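You operate a simulated robot arm through the tools that you are given. There is no shell and no other tool.

You are at the controls of a simulated two-armed robot. One attempt, no reset.

Task
Level the bench testers with the red foot wheel until the bubble sits between the long marks.
Fine: bubble level on its marked pad; free the yellow lock knob first, lock it last. Where these are worked on the way, their far stop is far enough and under half their travel is too little: yellow lock knob.

Only the result counts: the job must be done as asked and must still hold three seconds after the hand-in. Knocking over, shifting, dropping, spilling or breaking anything else fails it.

Robot
Two 7-joint arms with two-finger parallel grippers on one trunk that stands fixed in place. Base frame: the origin is at the foot of the trunk, x ahead of it, y to its left, z up; the work surface is at about z = 750. Readings come in mm, degrees, newtons and seconds.
The left shoulder is at [60, 143, 926], the right one opposite. With the tool pointing down near the work surface each hand reaches from about 320 to 740 mm from the base axis, measured 20 degrees to its own side. Payload 1.57 kg a hand.
The TCP of each hand is the grasp point between the finger pads, 30 mm short of the fingertips. In the tool frame z runs along the fingers and y along their closing line. The gripper opens to 110 mm. The fingers are 24 mm wide and 12 mm thick; the gripper's body (48 by 112 mm) begins 78 mm behind the TCP.
Orientation is told as [roll, pitch, yaw] about the base's x, y, z axes, in that order, counted from this pose: with the fingers straight down and closing along the base's y, the tool's x points along the base's -x, its y along +y and its z along -z.

Tools
- The arms move only by the tool nudge_tool. It takes "left_targets", "right_targets" or both (then of equal length, played together; a hand with none holds still); each is a list of rows, each a list of 6 numbers: the shift along the base's x, y, z in mm, then the turn, a rotation vector about the base's x, y, z in degrees. In form: [[dx, dy, dz, wx, wy, wz], ...]. A call has 1 to 20 rows; each row is the pose to reach, as a shift and turn from the pose commanded when the call began. "left_grip" and "right_grip" are, for a hand that has rows, the finger opening in mm, from 0 to 110, set as the call begins (left out, the last holds). Each row takes 0.2 s and may step no farther than 50 mm and 8.6 degrees from the row before; otherwise, or with a gripper value out of range, the whole call is refused. A pose out of reach is approached as far as the arm can. The call stops where the force on the tool passes 40 N (or 10 N more than at its start, if that is more) or the arm is blocked; 0.2 s more then pass. Each finger travels about 45 mm/s and halts on what it meets, pressing with about 41 N; the grip force reading is that of the motor and also rises with nothing between the fingers. The clock runs only during rows and for 0.2 s after the last one: add rows that repeat a pose to give the fingers time. The reply holds the time, the measured pose of the TCP, the force on the tool along the base axes, the opening and the grip force, in the units named above and with some noise, with the torque about the TCP (base axes, N m) and any sound that the robot's microphone picked up.
- Cameras (640 x 400 px; columns grow to the right, rows downward): "scene" is now at [59.9, -31.8, 1538.5]; the picture's right is [-0.37, -0.93, 0.00], its down [-0.71, 0.29, -0.64] and it looks along [0.60, -0.24, -0.76] (base axes); focal length 317 px, centre (320, 200). "left" rides on the left gripper at [70, -16, -141] in its tool frame; the picture's right is [0.23, 0.97, 0.00], its down [-0.86, 0.20, -0.48] and it looks along [-0.47, 0.11, 0.88] (tool axes); focal length 222 px, centre (320, 200). "right" rides on the right gripper at [70, 16, -141] in its tool frame; the picture's right is [-0.23, 0.97, 0.00], its down [-0.86, -0.20, -0.48] and it looks along [-0.47, -0.11, 0.88] (tool axes); focal length 222 px, centre (320, 200). There is no depth. A picture from a camera that has moved, and an enlarged one, comes with that camera's place and axes in the base frame and with its lens. The place of the scene camera against the robot may be out by one fixed shift of up to 25 mm in any direction.
- capture(camera): a new picture of that camera. It takes no simulated time.
- slide_trunk(by): slides the trunk up (or, below 0, down) by that many mm; the arms and the scene camera ride with it, the base frame stays. It gives what a move gives, with no picture.
- pan_tilt(pan, tilt): turns the head with the scene camera to pan (to the left, within 86 degrees either way) and tilt (down, from -29 to 69), counted from straight ahead of the robot. It gives what a move gives.
- zoom(camera, box): a new picture of the part [left, top, right, bottom] of that camera's present view, enlarged. It takes no simulated time.
- sign_off(): hands the job in; it is judged then, once.

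Places have to be worked out from the pictures, the camera data and where the tool is seen. Open the grippers and draw the arms clear of the work before you hand the job in, unless the task says otherwise.

The tools are called after ">>>" as a command line: name --argument value ..., lists and objects as JSON in quotes. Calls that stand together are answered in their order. nudge_tool: Moves the arms, as the interface text tells. Its arguments: {"type":"object","properties":{"left_targets":{"type":"array"},"left_grip":{"type":"number"},"right_targets":{"type":"array"},"right_grip":{"type":"number"}},"required":[]} The other tools are called the same way: slide_trunk (by) moves the trunk up or down; pan_tilt (pan, tilt) turns the head that bears the scene camera; capture (camera) takes a picture; zoom (camera, box) takes an enlarged picture of a part of a camera's view; sign_off () hands the job in.

At the start:

```text
time_s: 0.0
left_tool_pos: [461.8, -6.5, 1029.3]
left_ee_rot: [-0.1, 0.0, 0.0]
left_contact_force: [-0.2, 0.0, 0.2]
left_moment: [0.0, -0.04, 0.01]
left_width: 110.0
left_grip_force: 0.2
right_tool_pos: [280.9, -366.0, 1085.1]
right_ee_rot: [0.1, 0.0, 0.0]
right_contact_force: [-0.2, 0.2, 0.3]
right_moment: [-0.04, 0.0, -0.01]
right_width: 110.1
right_grip_force: 0.1
trunk travel left (down, up): [-525.0, 65.0]
head pan, tilt (commanded): [-22.0, 49.9]
```

scene: 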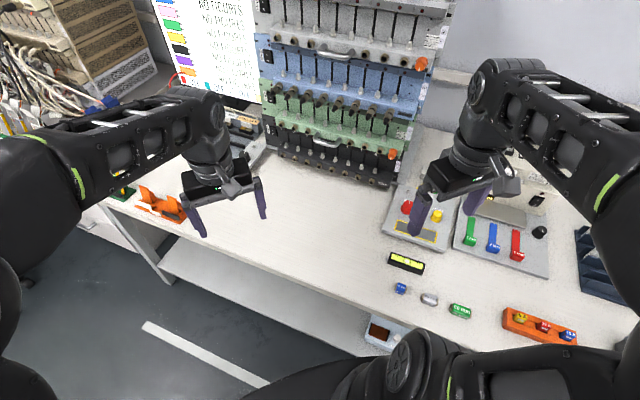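
right: 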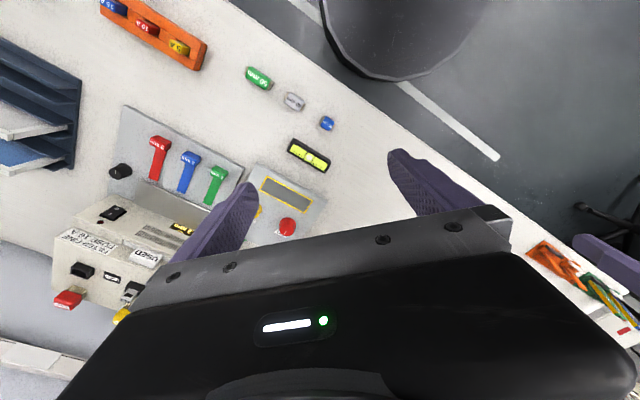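
left: 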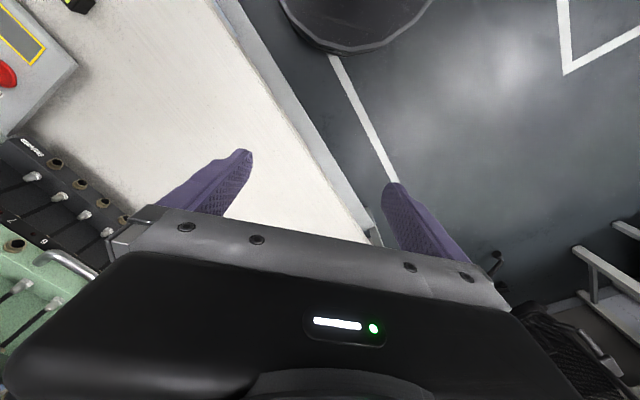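

I'll start by enlarging the work area where the red wheel, yellow knob, marked pad and bubble level appear.

>>> zoom --camera "scene" --box '[360, 170, 480, 290]'

>>> zoom --camera "right" --box '[90, 40, 350, 300]'

>>> zoom --camera "scene" --box '[360, 150, 640, 350]'

```text
3.33 times, centred on (420, 230) of scene
camera zoom: at [59.9, -31.8, 1538.5], right [-0.37, -0.93, 0.0], down [-0.71, 0.29, -0.64], along [0.6, -0.24, -0.76], focal length 1057 px, centre (-13, 100)
```

zoom: 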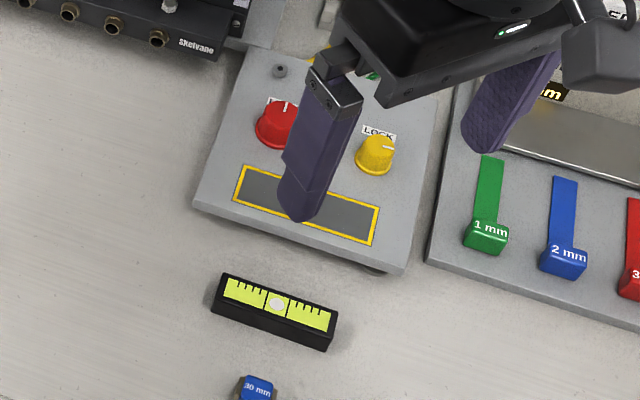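

```text
1.54 times, centred on (220, 170) of right
camera zoom: at [210.3, -350.1, 1229.0], right [0.23, 0.97, 0.0], down [0.86, -0.2, 0.48], along [0.47, -0.11, -0.88], focal length 342 px, centre (474, 246)
```

zoom: 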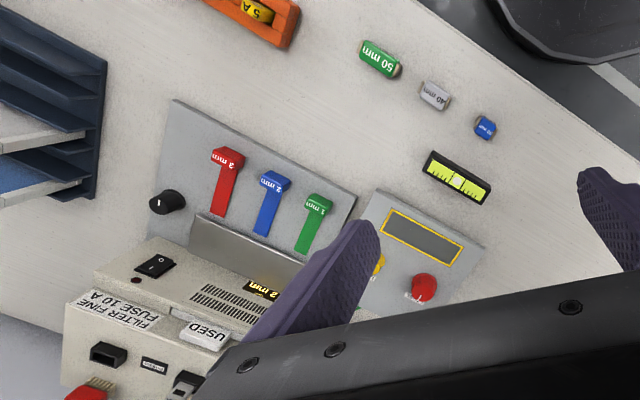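

```text
2.00 times, centred on (500, 250) of scene
camera zoom: at [59.9, -31.8, 1538.5], right [-0.37, -0.93, 0.0], down [-0.71, 0.29, -0.64], along [0.6, -0.24, -0.76], focal length 634 px, centre (-40, 100)
```

zoom: 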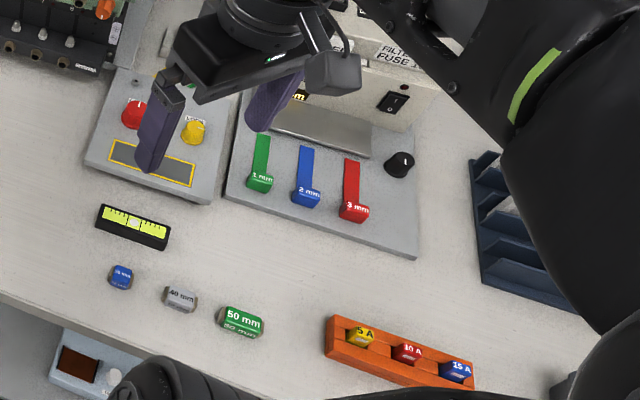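

The bubble level (black, yellow face) lies near about (348, -405) and the plate with the red wheel, LOCK knob and yellow‑framed pad is behind it. I move the right hand above it, staying high, to get a good view from its own camera.

>>> nudge_tool --right_targets '[[35, -30, 0, 0, 0, 0], [70, -60, 0, 0, 0, 0], [100, -85, 0, 0, 0, 0], [100, -85, 0, 0, 0, 0]]'

>>> capture --camera "right"

>>> capture --camera "scene"

```text
time_s: 1.0
left_tool_pos: [460.3, -7.6, 1029.2]
left_ee_rot: [0.0, -0.1, 0.0]
left_contact_force: [-0.9, -0.2, -0.7]
left_moment: [0.02, -0.02, 0.0]
left_width: 109.7
left_grip_force: 0.1
right_tool_pos: [381.1, -451.6, 1086.9]
right_ee_rot: [0.0, 0.0, 0.0]
right_contact_force: [-0.9, 0.5, -0.1]
right_moment: [-0.01, 0.0, -0.03]
right_width: 110.0
right_grip_force: 0.2
trunk travel left (down, up): [-525.0, 65.0]
head pan, tilt (commanded): [-22.0, 49.9]
```

```text
taken
camera right: at [310.1, -435.0, 1229.6], right [0.23, 0.97, 0.0], down [0.86, -0.2, 0.48], along [0.47, -0.11, -0.88], focal length 222 px, centre (320, 200)
```

right: 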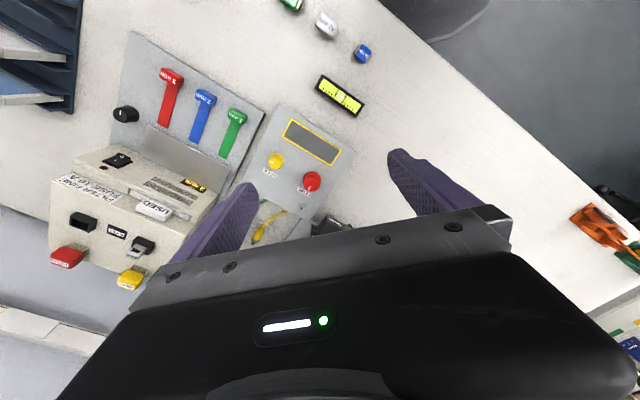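

```text
taken
camera scene: at [59.2, -31.3, 1538.5], right [-0.37, -0.93, 0.0], down [-0.71, 0.29, -0.64], along [0.6, -0.24, -0.76], focal length 317 px, centre (320, 200)
```

scene: 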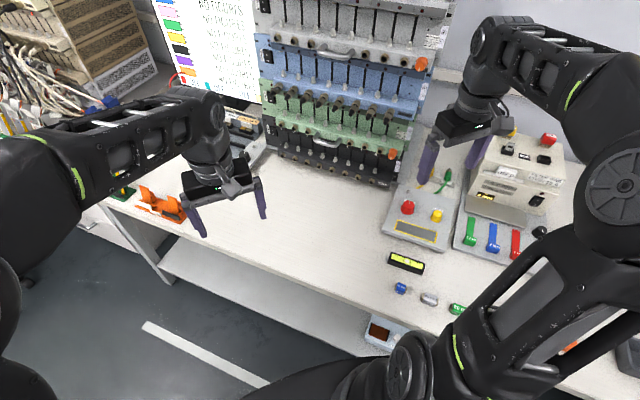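

Both views now show the level and the plate unobstructed; I enlarge them for measurement.

>>> zoom --camera "right" --box '[240, 60, 400, 220]'

>>> zoom --camera "scene" --box '[370, 150, 480, 290]'

>>> zoom --camera "scene" --box '[375, 185, 455, 235]'

>>> zoom --camera "scene" --box '[380, 240, 440, 280]'

```text
2.50 times, centred on (320, 140) of right
camera zoom: at [310.1, -435.0, 1229.6], right [0.23, 0.97, 0.0], down [0.86, -0.2, 0.48], along [0.47, -0.11, -0.88], focal length 555 px, centre (320, 350)
```

zoom: 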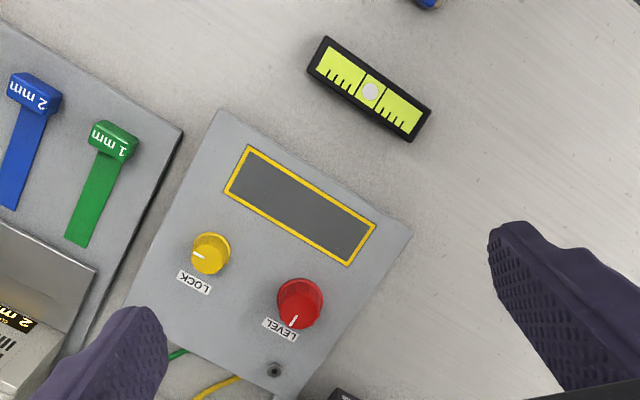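

```text
2.86 times, centred on (425, 220) of scene
camera zoom: at [59.2, -31.3, 1538.5], right [-0.37, -0.93, 0.0], down [-0.71, 0.29, -0.64], along [0.6, -0.24, -0.76], focal length 906 px, centre (20, 143)
```

zoom: 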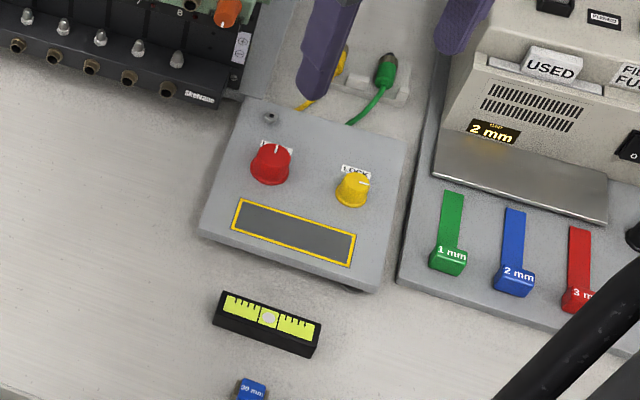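

```text
8.00 times, centred on (415, 210) of scene
camera zoom: at [59.2, -31.3, 1538.5], right [-0.37, -0.93, 0.0], down [-0.71, 0.29, -0.64], along [0.6, -0.24, -0.76], focal length 2536 px, centre (-440, 120)
```

zoom: 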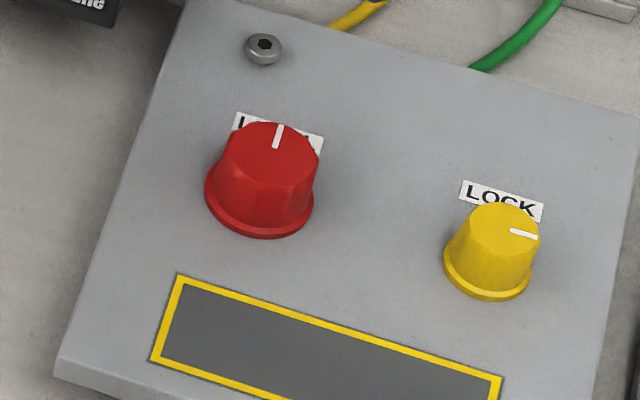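

```text
10.00 times, centred on (410, 260) of scene
camera zoom: at [59.2, -31.3, 1538.5], right [-0.37, -0.93, 0.0], down [-0.71, 0.29, -0.64], along [0.6, -0.24, -0.76], focal length 3170 px, centre (-580, -400)
```

zoom: 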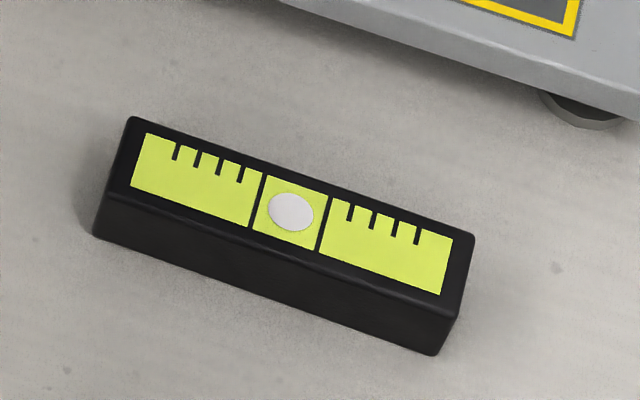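

From both views I place the plate top at z≈780, the pad centre at about (416, -477) with its long side at 45°, the red wheel at about (492, -494) and the yellow knob at about (434, -556). I go to hover above the yellow knob, turning the hand -45° on the way, to check it up close.

>>> nudge_tool --right_targets '[[9, -17, -22, 0, 0, -7.5], [18, -34, -44, 0, 0, -15], [27, -52, -66, 0, 0, -22.5], [36, -69, -88, 0, 0, -30], [44, -87, -112, 0, 0, -37.5], [53, -104, -137, 0, 0, -45], [53, -104, -137, 0, 0, -45]]' --right_grip 70

>>> capture --camera "right"

>>> capture --camera "scene"

```text
time_s: 2.6
left_tool_pos: [460.1, -7.1, 1030.0]
left_ee_rot: [0.0, -0.1, 0.1]
left_contact_force: [0.1, -0.2, -0.1]
left_moment: [0.02, -0.04, -0.01]
left_width: 109.8
left_grip_force: 0.1
right_tool_pos: [433.1, -554.0, 948.7]
right_ee_rot: [0.1, 0.0, -45.2]
right_contact_force: [0.4, 0.5, -0.4]
right_moment: [0.02, 0.0, 0.01]
right_width: 70.0
right_grip_force: 0.0
trunk travel left (down, up): [-525.0, 65.0]
head pan, tilt (commanded): [-22.0, 49.9]
```

```text
taken
camera right: at [395.6, -494.1, 1092.4], right [0.85, 0.53, 0.0], down [0.46, -0.75, 0.48], along [0.25, -0.41, -0.88], focal length 222 px, centre (320, 200)
```

right: 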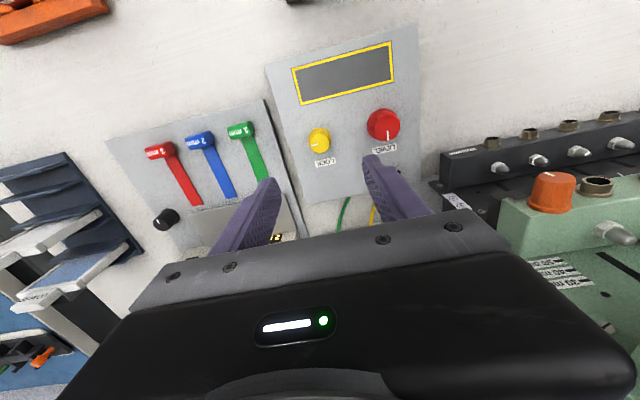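

```text
taken
camera scene: at [59.6, -31.5, 1538.5], right [-0.37, -0.93, 0.0], down [-0.71, 0.29, -0.64], along [0.6, -0.24, -0.76], focal length 317 px, centre (320, 200)
```

scene: 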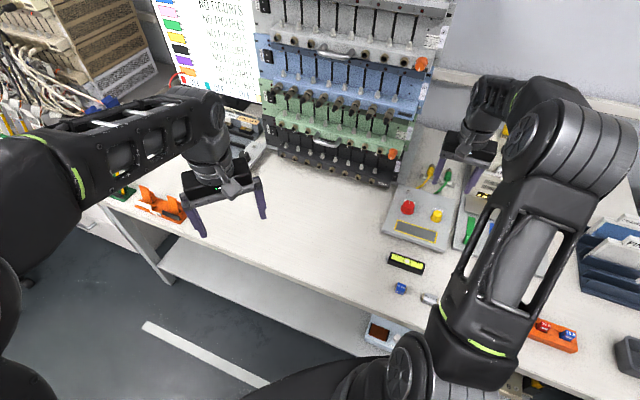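

The knob is in view and the scene camera still sees the plate. I enlarge the hand view on the yellow knob.

>>> zoom --camera "right" --box '[270, 90, 420, 190]'

>>> zoom --camera "scene" --box '[390, 190, 454, 230]'

```text
4.00 times, centred on (345, 140) of right
camera zoom: at [395.6, -494.1, 1092.4], right [0.85, 0.53, 0.0], down [0.46, -0.75, 0.48], along [0.25, -0.41, -0.88], focal length 888 px, centre (220, 440)
```

zoom: 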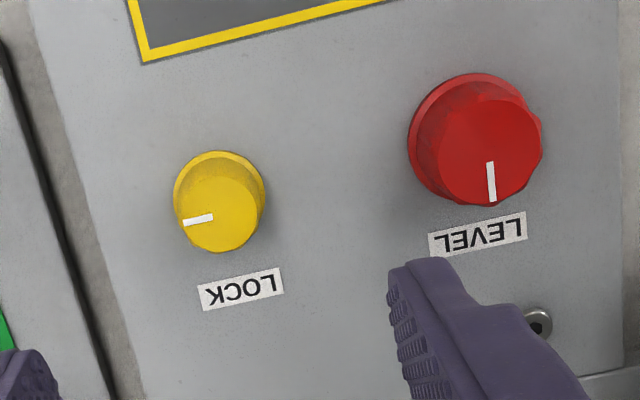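

```text
10.00 times, centred on (422, 210) of scene
camera zoom: at [59.6, -31.5, 1538.5], right [-0.37, -0.93, 0.0], down [-0.71, 0.29, -0.64], along [0.6, -0.24, -0.76], focal length 3170 px, centre (-700, 100)
```

zoom: 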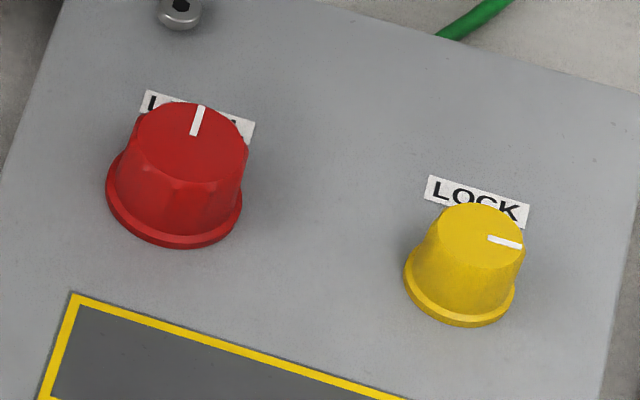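

The yellow knob centre comes out at (434, -556), pointer at the plate's "3 o'clock", i.e. along -135°. The hand is already over it; I descend in steps so that the tips straddle the knob.

>>> nudge_tool --right_targets '[[0, -1.2, -40, 0, 0, 0], [0, -1.2, -80, 0, 0, 0], [0, -1.2, -110, 0, 0, 0], [0, -1.2, -126, 0, 0, 0], [0, -1.2, -126, 0, 0, 0]]' --right_grip 64

>>> capture --camera "right"

>>> zoom --camera "scene" --box '[380, 160, 476, 220]'

```text
time_s: 3.8
left_tool_pos: [461.3, -8.2, 1028.8]
left_ee_rot: [0.0, -0.1, -0.1]
left_contact_force: [0.0, -0.3, -0.7]
left_moment: [-0.02, 0.02, -0.02]
left_width: 110.0
left_grip_force: 0.0
right_tool_pos: [432.4, -554.7, 821.9]
right_ee_rot: [0.0, 0.0, -45.1]
right_contact_force: [-0.2, 0.0, -0.2]
right_moment: [0.01, 0.0, 0.03]
right_width: 63.9
right_grip_force: 0.1
trunk travel left (down, up): [-525.0, 65.0]
head pan, tilt (commanded): [-22.0, 49.9]
```

```text
taken
camera right: at [395.2, -495.3, 966.1], right [0.85, 0.53, 0.0], down [0.46, -0.75, 0.48], along [0.25, -0.41, -0.88], focal length 222 px, centre (320, 200)
```

right: 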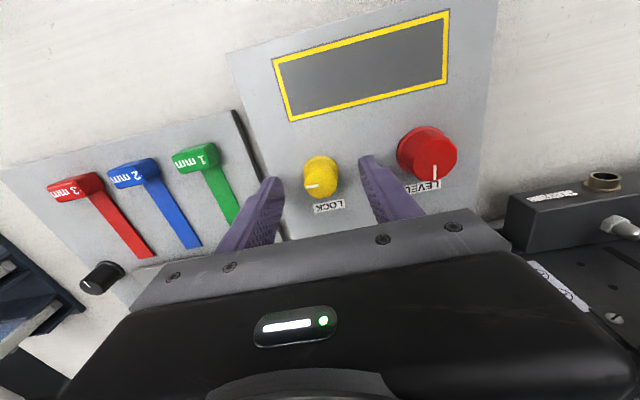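

```text
6.67 times, centred on (428, 190) of scene
camera zoom: at [59.9, -31.8, 1538.5], right [-0.37, -0.93, 0.0], down [-0.71, 0.29, -0.64], along [0.6, -0.24, -0.76], focal length 2113 px, centre (-400, 267)
```

zoom: 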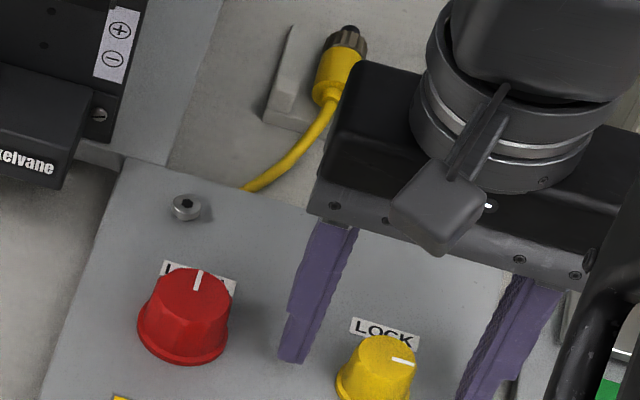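

The tips straddle the knob with no contact. I enlarge the hand view to check the centring before closing.

>>> zoom --camera "right" --box '[256, 130, 384, 210]'

```text
5.00 times, centred on (320, 170) of right
camera zoom: at [395.2, -495.3, 966.1], right [0.85, 0.53, 0.0], down [0.46, -0.75, 0.48], along [0.25, -0.41, -0.88], focal length 1111 px, centre (320, 350)
```

zoom: 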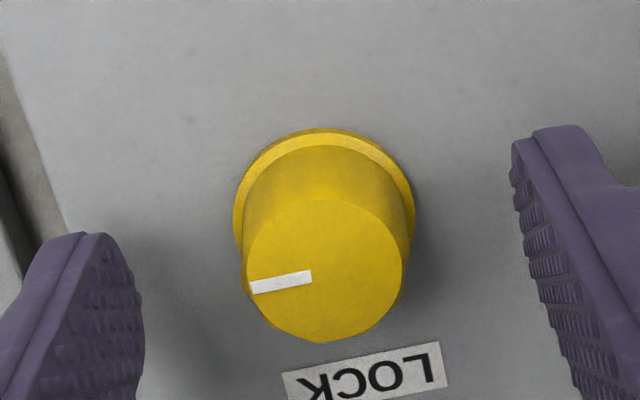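

The knob centre is within about 1 mm of the TCP. I lower 3 mm and close on it.

>>> nudge_tool --right_targets '[[0.4, -0.4, -3, 0, 0, 0], [0.4, -0.4, -3, 0, 0, 0], [0.4, -0.4, -3, 0, 0, 0], [0.4, -0.4, -3, 0, 0, 0], [0.4, -0.4, -3, 0, 0, 0]]' --right_grip 15

```text
time_s: 5.0
left_tool_pos: [461.2, -8.1, 1030.4]
left_ee_rot: [0.0, 0.0, 0.0]
left_contact_force: [0.5, 0.1, -0.8]
left_moment: [0.0, -0.01, 0.03]
left_width: 110.0
left_grip_force: 0.0
right_tool_pos: [433.7, -556.1, 820.3]
right_ee_rot: [0.1, 0.0, -45.1]
right_contact_force: [2.7, 1.1, -0.2]
right_moment: [-0.28, 0.04, 0.02]
right_width: 27.6
right_grip_force: 38.1
trunk travel left (down, up): [-525.0, 65.0]
head pan, tilt (commanded): [-22.0, 49.9]
```

Gripped at 27.6 mm with little side force. I try a small counter-clockwise turn and watch the torque.

>>> nudge_tool --right_targets '[[0, 0, 0, 0, 0, 4], [0, 0, 0, 0, 0, 8], [0, 0, 0, 0, 0, 12]]'

>>> zoom --camera "scene" --box '[390, 190, 454, 230]'

```text
time_s: 5.8
left_tool_pos: [461.9, -7.8, 1029.8]
left_ee_rot: [0.0, 0.0, 0.0]
left_contact_force: [-0.1, 0.6, -0.4]
left_moment: [-0.03, 0.02, 0.01]
left_width: 109.9
left_grip_force: 0.1
right_tool_pos: [434.5, -556.1, 821.1]
right_ee_rot: [-0.1, 0.0, -32.9]
right_contact_force: [4.8, 2.3, 5.3]
right_moment: [0.36, 0.71, 0.0]
right_width: 27.6
right_grip_force: 38.3
trunk travel left (down, up): [-525.0, 65.0]
head pan, tilt (commanded): [-22.0, 49.9]
```

```text
10.00 times, centred on (422, 210) of scene
camera zoom: at [60.2, -31.1, 1538.5], right [-0.37, -0.93, 0.0], down [-0.71, 0.29, -0.64], along [0.6, -0.24, -0.76], focal length 3170 px, centre (-700, 100)
```

zoom: 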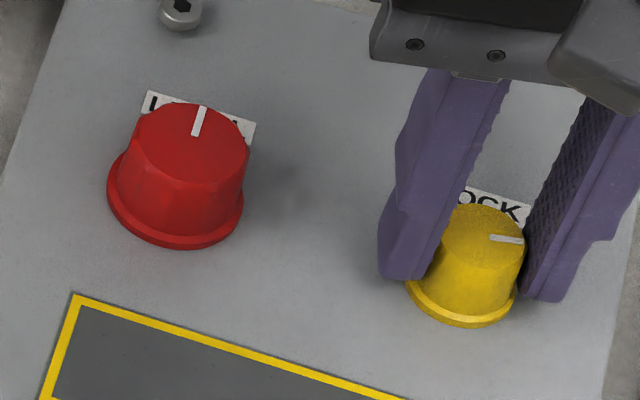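

The torque stayed small, but I need to see whether the knob followed or the fingers slipped; I enlarge further.

>>> zoom --camera "scene" --box '[426, 206, 450, 221]'

>>> zoom --camera "right" --box '[256, 130, 384, 210]'

```text
16.00 times, centred on (438, 214) of scene
camera zoom: at [60.2, -31.1, 1538.5], right [-0.37, -0.93, 0.0], down [-0.71, 0.29, -0.64], along [0.6, -0.24, -0.76], focal length 5072 px, centre (-1568, -16)
```

zoom: 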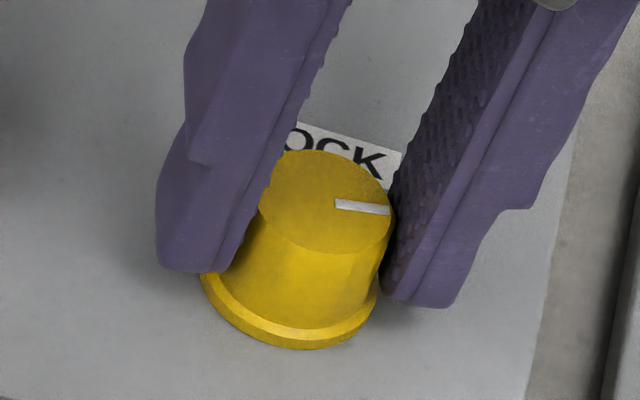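

```text
5.00 times, centred on (320, 170) of right
camera zoom: at [384.2, -504.6, 963.2], right [0.72, 0.69, 0.0], down [0.61, -0.63, 0.48], along [0.33, -0.34, -0.88], focal length 1111 px, centre (320, 350)
```

zoom: 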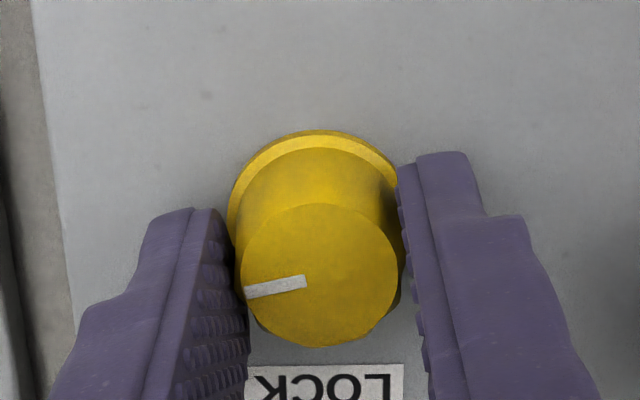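

The knob followed the hand (pointer now about 12° counter-clockwise relative to the label). I continue counter-clockwise in small portions, watching the torque for the stop.

>>> nudge_tool --right_targets '[[0, 0, 0, 0, 0, 6], [0, 0, 0, 0, 0, 12], [0, 0, 0, 0, 0, 18], [0, 0, 0, 0, 0, 24], [0, 0, 0, 0, 0, 30]]'

>>> zoom --camera "right" --box '[256, 130, 384, 210]'

```text
time_s: 7.0
left_tool_pos: [461.2, -7.2, 1029.1]
left_ee_rot: [0.0, 0.0, 0.1]
left_contact_force: [-0.8, -0.1, -0.4]
left_moment: [0.03, -0.02, 0.0]
left_width: 109.9
left_grip_force: 0.0
right_tool_pos: [434.1, -556.4, 820.0]
right_ee_rot: [-0.1, 0.0, -2.9]
right_contact_force: [3.4, 5.5, 4.5]
right_moment: [0.43, -0.74, 0.0]
right_width: 27.8
right_grip_force: 38.1
trunk travel left (down, up): [-525.0, 65.0]
head pan, tilt (commanded): [-22.0, 49.9]
```

```text
5.00 times, centred on (320, 170) of right
camera zoom: at [365.0, -536.4, 963.2], right [0.28, 0.96, 0.0], down [0.84, -0.24, 0.48], along [0.46, -0.13, -0.88], focal length 1111 px, centre (320, 350)
```

zoom: 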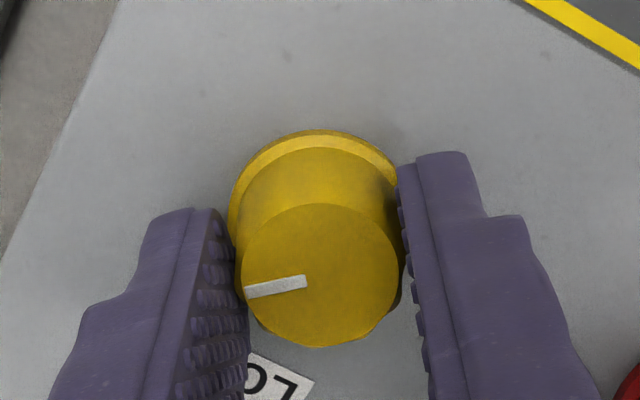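

The pointer keeps its place in the fingers, so the knob turned 42° in all. I continue another 30°.

>>> nudge_tool --right_targets '[[0, 0, 0, 0, 0, 6], [0, 0, 0, 0, 0, 12], [0, 0, 0, 0, 0, 18], [0, 0, 0, 0, 0, 24], [0, 0, 0, 0, 0, 30]]'

>>> zoom --camera "right" --box '[256, 130, 384, 210]'

```text
time_s: 8.2
left_tool_pos: [460.9, -6.9, 1029.1]
left_ee_rot: [-0.1, 0.0, -0.1]
left_contact_force: [0.4, -0.1, -0.3]
left_moment: [-0.03, 0.0, 0.04]
left_width: 109.7
left_grip_force: 0.1
right_tool_pos: [434.0, -555.9, 820.4]
right_ee_rot: [0.0, 0.0, 27.0]
right_contact_force: [5.3, 6.1, 2.7]
right_moment: [0.72, -0.49, 0.0]
right_width: 27.8
right_grip_force: 38.1
trunk travel left (down, up): [-525.0, 65.0]
head pan, tilt (commanded): [-22.0, 49.9]
```

```text
5.00 times, centred on (320, 170) of right
camera zoom: at [364.5, -573.3, 963.2], right [-0.24, 0.97, 0.0], down [0.85, 0.21, 0.48], along [0.46, 0.12, -0.88], focal length 1111 px, centre (320, 350)
```

zoom: 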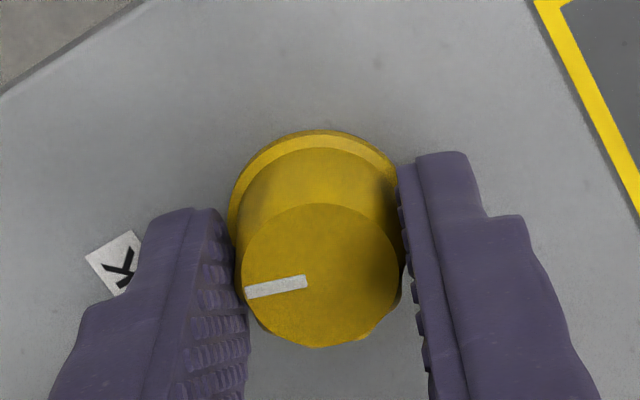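

Now 72° and still free. I continue in 6° steps.

>>> nudge_tool --right_targets '[[0, 0, 0, 0, 0, 6], [0, 0, 0, 0, 0, 12], [0, 0, 0, 0, 0, 18]]'

>>> zoom --camera "right" --box '[256, 130, 384, 210]'

>>> zoom --camera "scene" --box '[426, 206, 450, 221]'

```text
time_s: 9.0
left_tool_pos: [460.7, -7.4, 1029.6]
left_ee_rot: [-0.1, 0.0, 0.1]
left_contact_force: [-0.5, -0.2, 0.7]
left_moment: [0.0, 0.0, -0.01]
left_width: 110.1
left_grip_force: 0.0
right_tool_pos: [434.2, -555.6, 820.6]
right_ee_rot: [0.1, -0.1, 45.1]
right_contact_force: [4.4, 8.6, 0.7]
right_moment: [0.38, -0.89, -0.11]
right_width: 27.5
right_grip_force: 38.1
trunk travel left (down, up): [-525.0, 65.0]
head pan, tilt (commanded): [-22.0, 49.9]
```

```text
5.00 times, centred on (320, 170) of right
camera zoom: at [373.2, -593.8, 963.2], right [-0.53, 0.85, 0.0], down [0.74, 0.47, 0.48], along [0.41, 0.25, -0.88], focal length 1111 px, centre (320, 350)
```

zoom: 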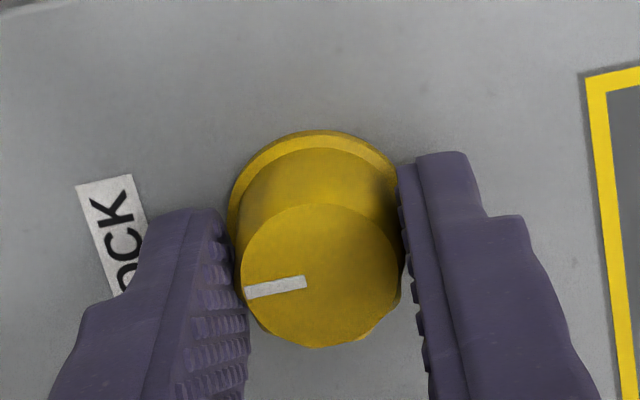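

```text
16.00 times, centred on (438, 214) of scene
camera zoom: at [60.2, -30.7, 1538.5], right [-0.37, -0.93, 0.0], down [-0.71, 0.29, -0.64], along [0.6, -0.24, -0.76], focal length 5072 px, centre (-1568, -16)
```

zoom: 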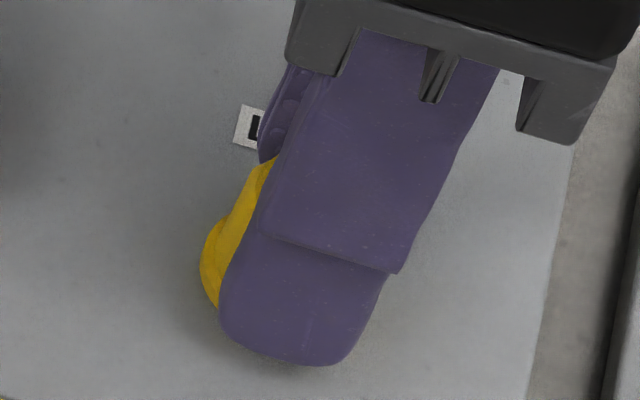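

At 90° a resisting torque (-0.11 N m) appears for the first time; this may be the far stop. I push another 4° gently to check.

>>> nudge_tool --right_targets '[[0, 0, 0, 0, 0, 2], [0, 0, 0, 0, 0, 4]]'

>>> zoom --camera "right" --box '[256, 130, 384, 210]'

```text
time_s: 9.6
left_tool_pos: [461.5, -6.8, 1028.4]
left_ee_rot: [-0.1, -0.1, 0.0]
left_contact_force: [0.6, 0.9, 0.4]
left_moment: [-0.01, -0.02, 0.0]
left_width: 110.0
left_grip_force: 0.1
right_tool_pos: [433.8, -557.0, 818.7]
right_ee_rot: [0.0, 0.0, 49.0]
right_contact_force: [3.2, 7.8, 2.4]
right_moment: [0.0, -0.38, -0.21]
right_width: 27.6
right_grip_force: 38.1
trunk travel left (down, up): [-525.0, 65.0]
head pan, tilt (commanded): [-22.0, 49.9]
```

```text
5.00 times, centred on (320, 170) of right
camera zoom: at [375.4, -598.4, 963.3], right [-0.59, 0.81, 0.0], down [0.71, 0.52, 0.48], along [0.39, 0.28, -0.88], focal length 1111 px, centre (320, 350)
```

zoom: 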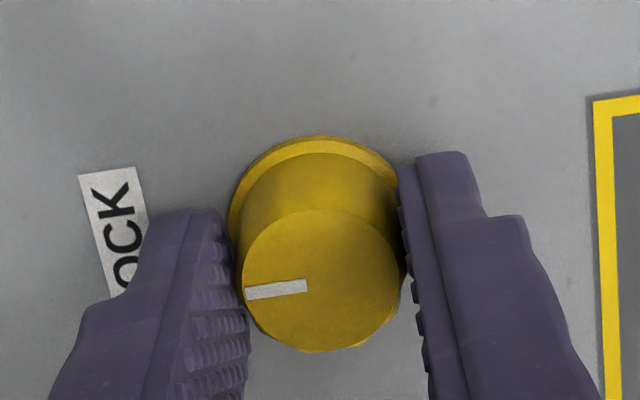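

The pointer lagged in the fingers: the knob is at its far stop (about 90°, pointer at 12 o'clock), so it's freed. I relieve the twist, open and lift away.

>>> nudge_tool --right_targets '[[0, 0, 0, 0, 0, -3], [0, 0, 0, 0, 0, -3]]'

>>> nudge_tool --right_targets '[[0, 0, 0, 0, 0, 0], [0, 0, 0, 0, 0, 0], [0, 0, 0, 0, 0, 0], [0, 0, 40, 0, 0, 0], [0, 0, 85, 0, 0, 0], [0, 0, 130, 0, 0, 0], [0, 0, 130, 0, 0, 0]]' --right_grip 64

>>> zoom --camera "scene" --box '[390, 190, 454, 230]'

>>> capture --camera "right"

```text
time_s: 10.2
left_tool_pos: [461.9, -7.6, 1029.9]
left_ee_rot: [-0.1, -0.1, 0.0]
left_contact_force: [-0.3, -0.2, 0.6]
left_moment: [-0.03, -0.03, -0.02]
left_width: 109.9
left_grip_force: 0.0
right_tool_pos: [433.1, -556.9, 819.8]
right_ee_rot: [-0.1, 0.0, 46.1]
right_contact_force: [2.1, 8.5, 3.4]
right_moment: [-0.07, -0.15, 0.02]
right_width: 27.7
right_grip_force: 38.1
trunk travel left (down, up): [-525.0, 65.0]
head pan, tilt (commanded): [-22.0, 49.9]
```

```text
time_s: 11.8
left_tool_pos: [461.7, -8.7, 1028.8]
left_ee_rot: [0.0, 0.0, 0.0]
left_contact_force: [0.3, 0.5, 0.7]
left_moment: [0.05, -0.01, 0.02]
left_width: 110.0
left_grip_force: 0.1
right_tool_pos: [433.9, -557.0, 949.7]
right_ee_rot: [0.0, 0.0, 46.1]
right_contact_force: [0.8, -0.8, -0.7]
right_moment: [-0.02, -0.01, -0.01]
right_width: 63.9
right_grip_force: 0.1
trunk travel left (down, up): [-525.0, 65.0]
head pan, tilt (commanded): [-22.0, 49.9]
```

```text
10.00 times, centred on (422, 210) of scene
camera zoom: at [60.2, -32.1, 1538.4], right [-0.37, -0.93, 0.0], down [-0.71, 0.29, -0.64], along [0.6, -0.24, -0.77], focal length 3170 px, centre (-700, 100)
```

zoom: 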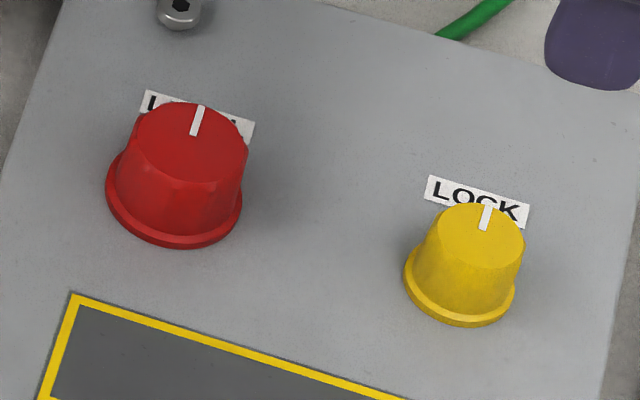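

```text
taken
camera right: at [374.2, -596.0, 1092.6], right [-0.54, 0.84, 0.0], down [0.74, 0.48, 0.48], along [0.4, 0.26, -0.88], focal length 222 px, centre (320, 200)
```

right: 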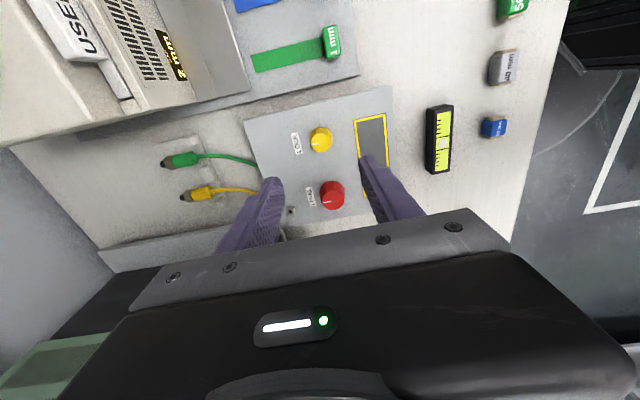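

The LOCK knob now points to 12 o'clock and the plate hasn't moved. At yaw 46° the hand already matches the level's narrow side; I go above the level at about (345.5, -405).

>>> nudge_tool --right_targets '[[-22, 38, 0, 0, 0, 0], [-44, 76, 0, 0, 0, 0], [-66, 114, 0, 0, 0, 0], [-88.5, 152, 0, 0, 0, 0], [-88.5, 152, -30, 0, 0, 0], [-88.5, 152, -60, 0, 0, 0], [-88.5, 152, -60, 0, 0, 0]]' --right_grip 64

>>> capture --camera "right"

>>> capture --camera "scene"

```text
time_s: 13.4
left_tool_pos: [461.5, -8.2, 1028.3]
left_ee_rot: [0.0, -0.1, -0.1]
left_contact_force: [-0.5, -0.9, -0.3]
left_moment: [0.0, 0.0, 0.03]
left_width: 110.0
left_grip_force: 0.0
right_tool_pos: [344.7, -405.8, 889.7]
right_ee_rot: [0.0, 0.0, 45.9]
right_contact_force: [-0.7, 0.2, 0.6]
right_moment: [-0.01, 0.0, 0.0]
right_width: 63.9
right_grip_force: 0.0
trunk travel left (down, up): [-525.0, 65.0]
head pan, tilt (commanded): [-22.0, 49.9]
```

```text
taken
camera right: at [284.5, -443.8, 1032.6], right [-0.54, 0.84, 0.0], down [0.74, 0.48, 0.48], along [0.4, 0.26, -0.88], focal length 222 px, centre (320, 200)
```

right: 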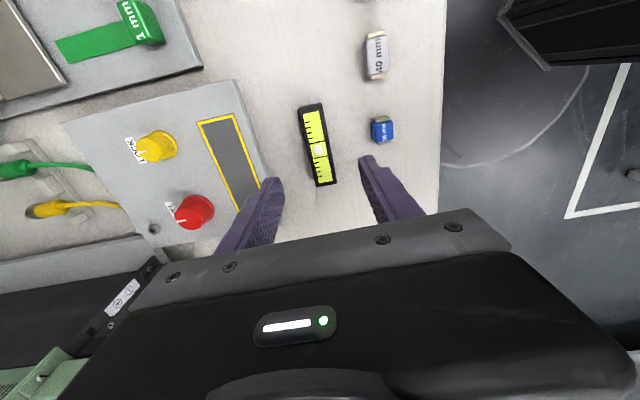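

```text
taken
camera scene: at [59.8, -31.8, 1538.5], right [-0.37, -0.93, 0.0], down [-0.71, 0.29, -0.64], along [0.6, -0.24, -0.76], focal length 317 px, centre (320, 200)
```

scene: 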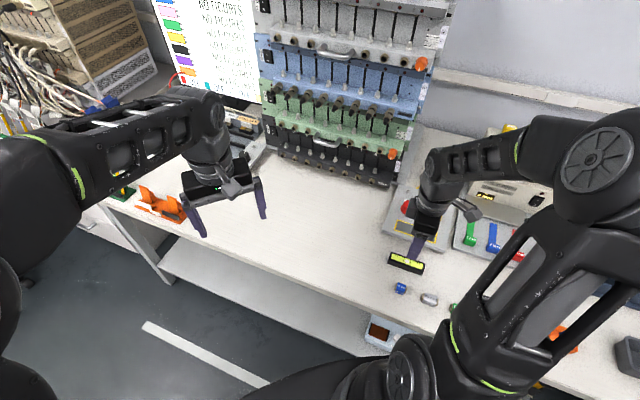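

The hand is above the level. I enlarge to check the centring and orientation before descending.

>>> zoom --camera "right" --box '[240, 85, 400, 205]'

```text
3.33 times, centred on (320, 145) of right
camera zoom: at [284.5, -443.8, 1032.6], right [-0.54, 0.84, 0.0], down [0.74, 0.48, 0.48], along [0.4, 0.26, -0.88], focal length 740 px, centre (320, 383)
```

zoom: 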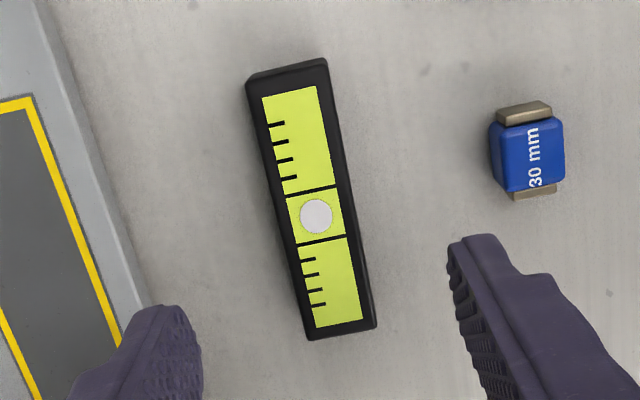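

The level centre is at (347.3, -404.9), axis ≈45°. I shift 2.7 mm, trim the yaw and lower until the tips are about 7 mm above the table beside the level.

>>> nudge_tool --right_targets '[[2.7, -0.3, -30, 0, 0, -0.8], [2.7, -0.3, -65, 0, 0, -0.8], [2.7, -0.3, -90, 0, 0, -0.8], [2.7, -0.3, -102, 0, 0, -0.8], [2.7, -0.3, -102, 0, 0, -0.8]]' --right_grip 60

>>> zoom --camera "right" --box '[210, 80, 430, 230]'

>>> zoom --camera "scene" --box '[370, 220, 450, 280]'

```text
time_s: 14.6
left_tool_pos: [460.2, -7.2, 1028.5]
left_ee_rot: [0.1, 0.0, 0.0]
left_contact_force: [-0.5, -0.5, -0.1]
left_moment: [0.0, -0.01, 0.01]
left_width: 110.0
left_grip_force: 0.2
right_tool_pos: [347.6, -404.9, 786.9]
right_ee_rot: [0.0, -0.1, 45.2]
right_contact_force: [0.3, -0.1, -0.6]
right_moment: [-0.01, 0.01, 0.0]
right_width: 60.1
right_grip_force: 0.2
trunk travel left (down, up): [-525.0, 65.0]
head pan, tilt (commanded): [-22.0, 49.9]
```

```text
2.67 times, centred on (320, 155) of right
camera zoom: at [286.5, -443.7, 931.3], right [-0.53, 0.85, 0.0], down [0.74, 0.47, 0.48], along [0.41, 0.25, -0.88], focal length 592 px, centre (320, 320)
```

zoom: 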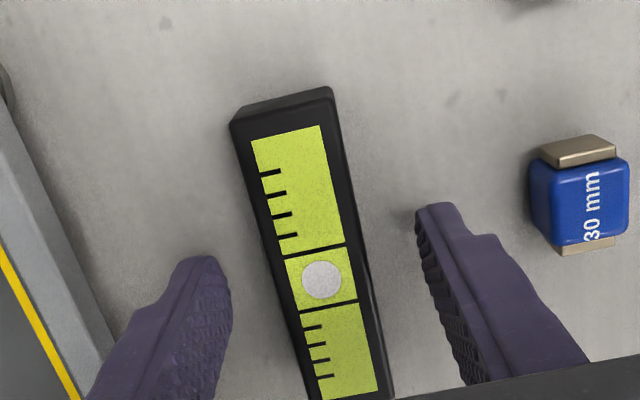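

```text
6.67 times, centred on (410, 250) of scene
camera zoom: at [59.9, -31.8, 1538.5], right [-0.37, -0.93, 0.0], down [-0.71, 0.29, -0.64], along [0.6, -0.24, -0.76], focal length 2113 px, centre (-280, -133)
```

zoom: 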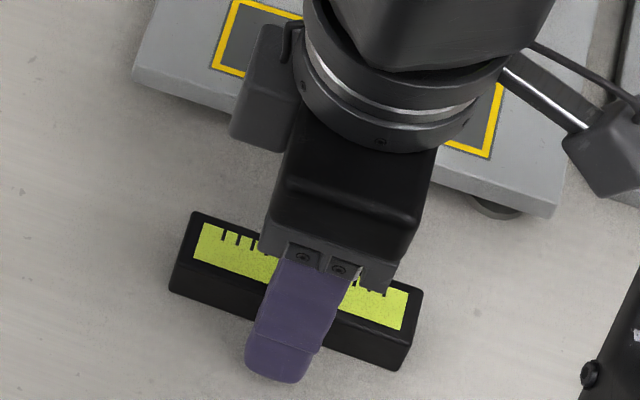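

The level is centred between the fingers. I close on it.

>>> nudge_tool --right_targets '[[0, 0, 0, 0, 0, 0], [0, 0, 0, 0, 0, 0], [0, 0, 0, 0, 0, 0], [0, 0, 0, 0, 0, 0]]' --right_grip 12

>>> zoom --camera "right" --box '[210, 80, 430, 230]'

```text
time_s: 15.6
left_tool_pos: [461.0, -8.0, 1030.1]
left_ee_rot: [0.0, -0.1, 0.0]
left_contact_force: [-0.2, 0.2, 0.3]
left_moment: [0.02, -0.03, -0.02]
left_width: 110.1
left_grip_force: 0.1
right_tool_pos: [348.1, -405.5, 788.1]
right_ee_rot: [0.0, 0.0, 45.2]
right_contact_force: [0.0, 0.0, 0.9]
right_moment: [0.01, 0.02, -0.01]
right_width: 27.5
right_grip_force: 32.3
trunk travel left (down, up): [-525.0, 65.0]
head pan, tilt (commanded): [-22.0, 49.9]
```

```text
2.67 times, centred on (320, 155) of right
camera zoom: at [286.6, -443.7, 931.4], right [-0.53, 0.85, 0.0], down [0.74, 0.47, 0.48], along [0.41, 0.25, -0.88], focal length 592 px, centre (320, 320)
```

zoom: 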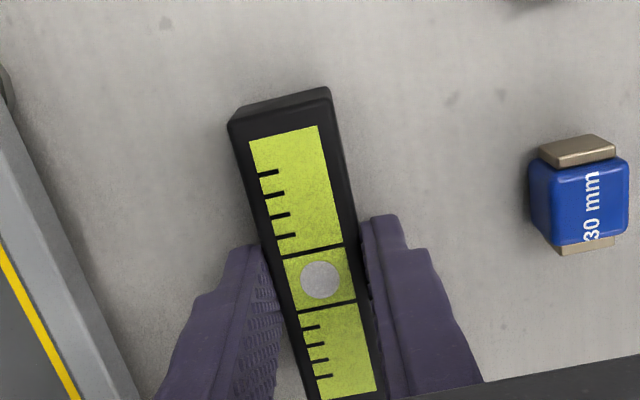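

Held at 27.5 mm. I lift it and carry it over the pad, staying well above the plate.

>>> nudge_tool --right_targets '[[0, 0, 20, 0, 0, 0], [0, 0, 50, 0, 0, 0], [0, 0, 75, 0, 0, 0], [23, -24, 75, 0, 0, 0], [46, -48, 75, 0, 0, 0], [68.7, -72, 75, 0, 0, 0], [68.7, -72, 75, 0, 0, 0]]' --right_grip 12

>>> capture --camera "right"

>>> zoom --camera "right" --box '[210, 60, 430, 230]'

>>> zoom --camera "scene" --box '[370, 180, 470, 260]'

```text
time_s: 17.2
left_tool_pos: [462.0, -9.0, 1029.2]
left_ee_rot: [0.0, -0.2, 0.0]
left_contact_force: [-0.1, 0.6, -0.6]
left_moment: [-0.01, 0.01, 0.01]
left_width: 109.9
left_grip_force: 0.1
right_tool_pos: [416.8, -477.4, 863.1]
right_ee_rot: [0.0, 0.0, 45.3]
right_contact_force: [-0.7, -0.1, -1.8]
right_moment: [-0.01, 0.0, 0.02]
right_width: 27.3
right_grip_force: 37.5
trunk travel left (down, up): [-525.0, 65.0]
head pan, tilt (commanded): [-22.0, 49.9]
```

```text
taken
camera right: at [355.4, -515.1, 1005.1], right [-0.53, 0.85, 0.0], down [0.74, 0.47, 0.48], along [0.41, 0.25, -0.88], focal length 222 px, centre (320, 200)
```

right: 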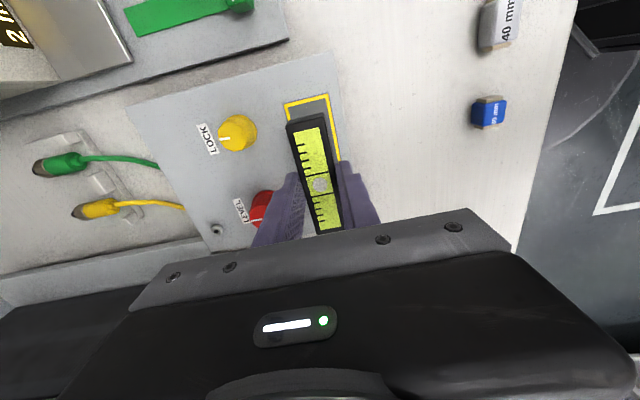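

```text
2.35 times, centred on (320, 145) of right
camera zoom: at [355.4, -515.1, 1005.1], right [-0.53, 0.85, 0.0], down [0.74, 0.47, 0.48], along [0.41, 0.25, -0.88], focal length 523 px, centre (320, 329)
```

zoom: 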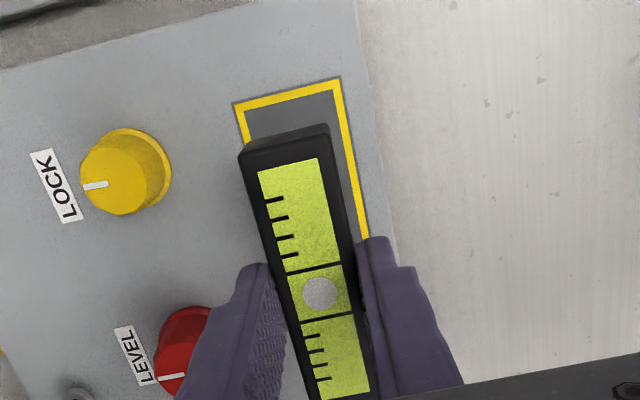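

```text
5.00 times, centred on (420, 220) of scene
camera zoom: at [59.6, -31.6, 1538.5], right [-0.37, -0.93, 0.0], down [-0.71, 0.29, -0.64], along [0.6, -0.24, -0.76], focal length 1585 px, centre (-180, 100)
```

zoom: 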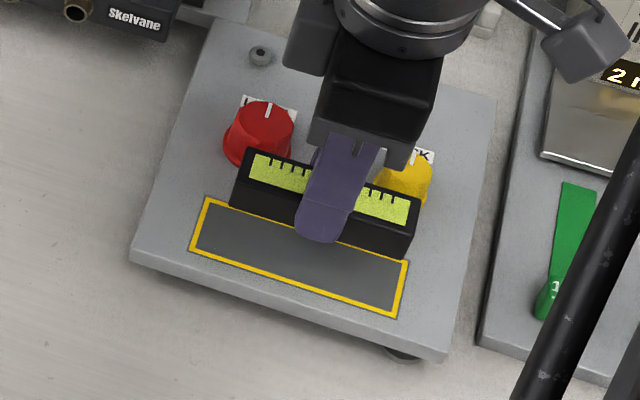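

The level sits over the pad within about 1.5 mm by the hand camera. I trim by (1.3, 0.8) and lower most of the way.

>>> nudge_tool --right_targets '[[1.3, 0.8, -10, 0, 0, 0], [1.3, 0.8, -22, 0, 0, 0], [1.3, 0.8, -32, 0, 0, 0], [1.3, 0.8, -38, 0, 0, 0], [1.3, 0.8, -40, 0, 0, 0], [1.3, 0.8, -40, 0, 0, 0]]' --right_grip 12

>>> zoom --camera "scene" --box '[380, 190, 460, 250]'

>>> zoom --camera "right" --box '[210, 60, 430, 230]'

```text
time_s: 18.6
left_tool_pos: [462.0, -7.4, 1028.9]
left_ee_rot: [0.0, -0.1, 0.0]
left_contact_force: [0.3, 0.3, 0.8]
left_moment: [0.01, 0.03, -0.02]
left_width: 109.9
left_grip_force: 0.1
right_tool_pos: [418.2, -476.2, 823.8]
right_ee_rot: [0.1, 0.0, 45.2]
right_contact_force: [0.2, -0.1, -0.2]
right_moment: [-0.03, -0.03, -0.01]
right_width: 27.1
right_grip_force: 37.5
trunk travel left (down, up): [-525.0, 65.0]
head pan, tilt (commanded): [-22.0, 49.9]
```

```text
6.67 times, centred on (420, 220) of scene
camera zoom: at [60.0, -31.9, 1538.5], right [-0.37, -0.93, 0.0], down [-0.71, 0.29, -0.64], along [0.6, -0.24, -0.77], focal length 2113 px, centre (-347, 67)
```

zoom: 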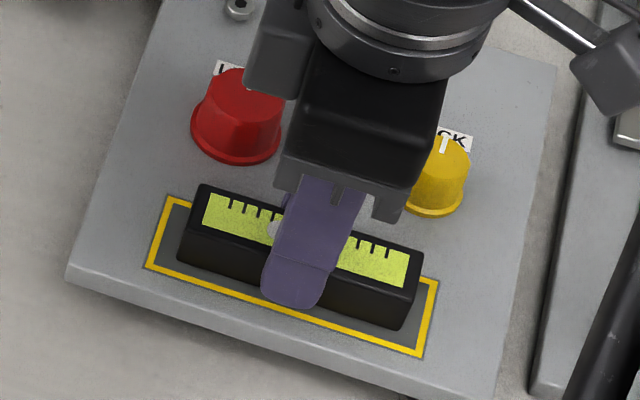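

```text
2.35 times, centred on (320, 145) of right
camera zoom: at [357.2, -514.3, 965.7], right [-0.53, 0.85, 0.0], down [0.74, 0.47, 0.48], along [0.41, 0.25, -0.88], focal length 523 px, centre (320, 329)
```

zoom: 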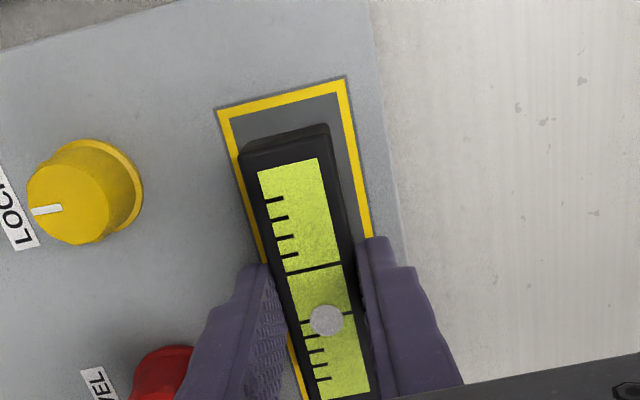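

The bubble has already moved off toward the red-wheel end; the level isn't in contact yet (no force). I lower in 2 mm steps to feel the plate.

>>> nudge_tool --right_targets '[[0, 0, -1, 0, 0, 0], [0, 0, -2, 0, 0, 0], [0, 0, -3, 0, 0, 0]]' --right_grip 12

```text
time_s: 19.4
left_tool_pos: [460.9, -7.1, 1030.2]
left_ee_rot: [-0.1, -0.2, -0.1]
left_contact_force: [-1.0, -0.5, -0.1]
left_moment: [-0.02, 0.03, 0.0]
left_width: 109.9
left_grip_force: 0.0
right_tool_pos: [418.5, -475.7, 822.1]
right_ee_rot: [-0.2, 0.0, 45.2]
right_contact_force: [-1.1, 1.0, 13.4]
right_moment: [0.02, 0.24, -0.04]
right_width: 27.0
right_grip_force: 37.6
trunk travel left (down, up): [-525.0, 65.0]
head pan, tilt (commanded): [-22.0, 49.9]
```

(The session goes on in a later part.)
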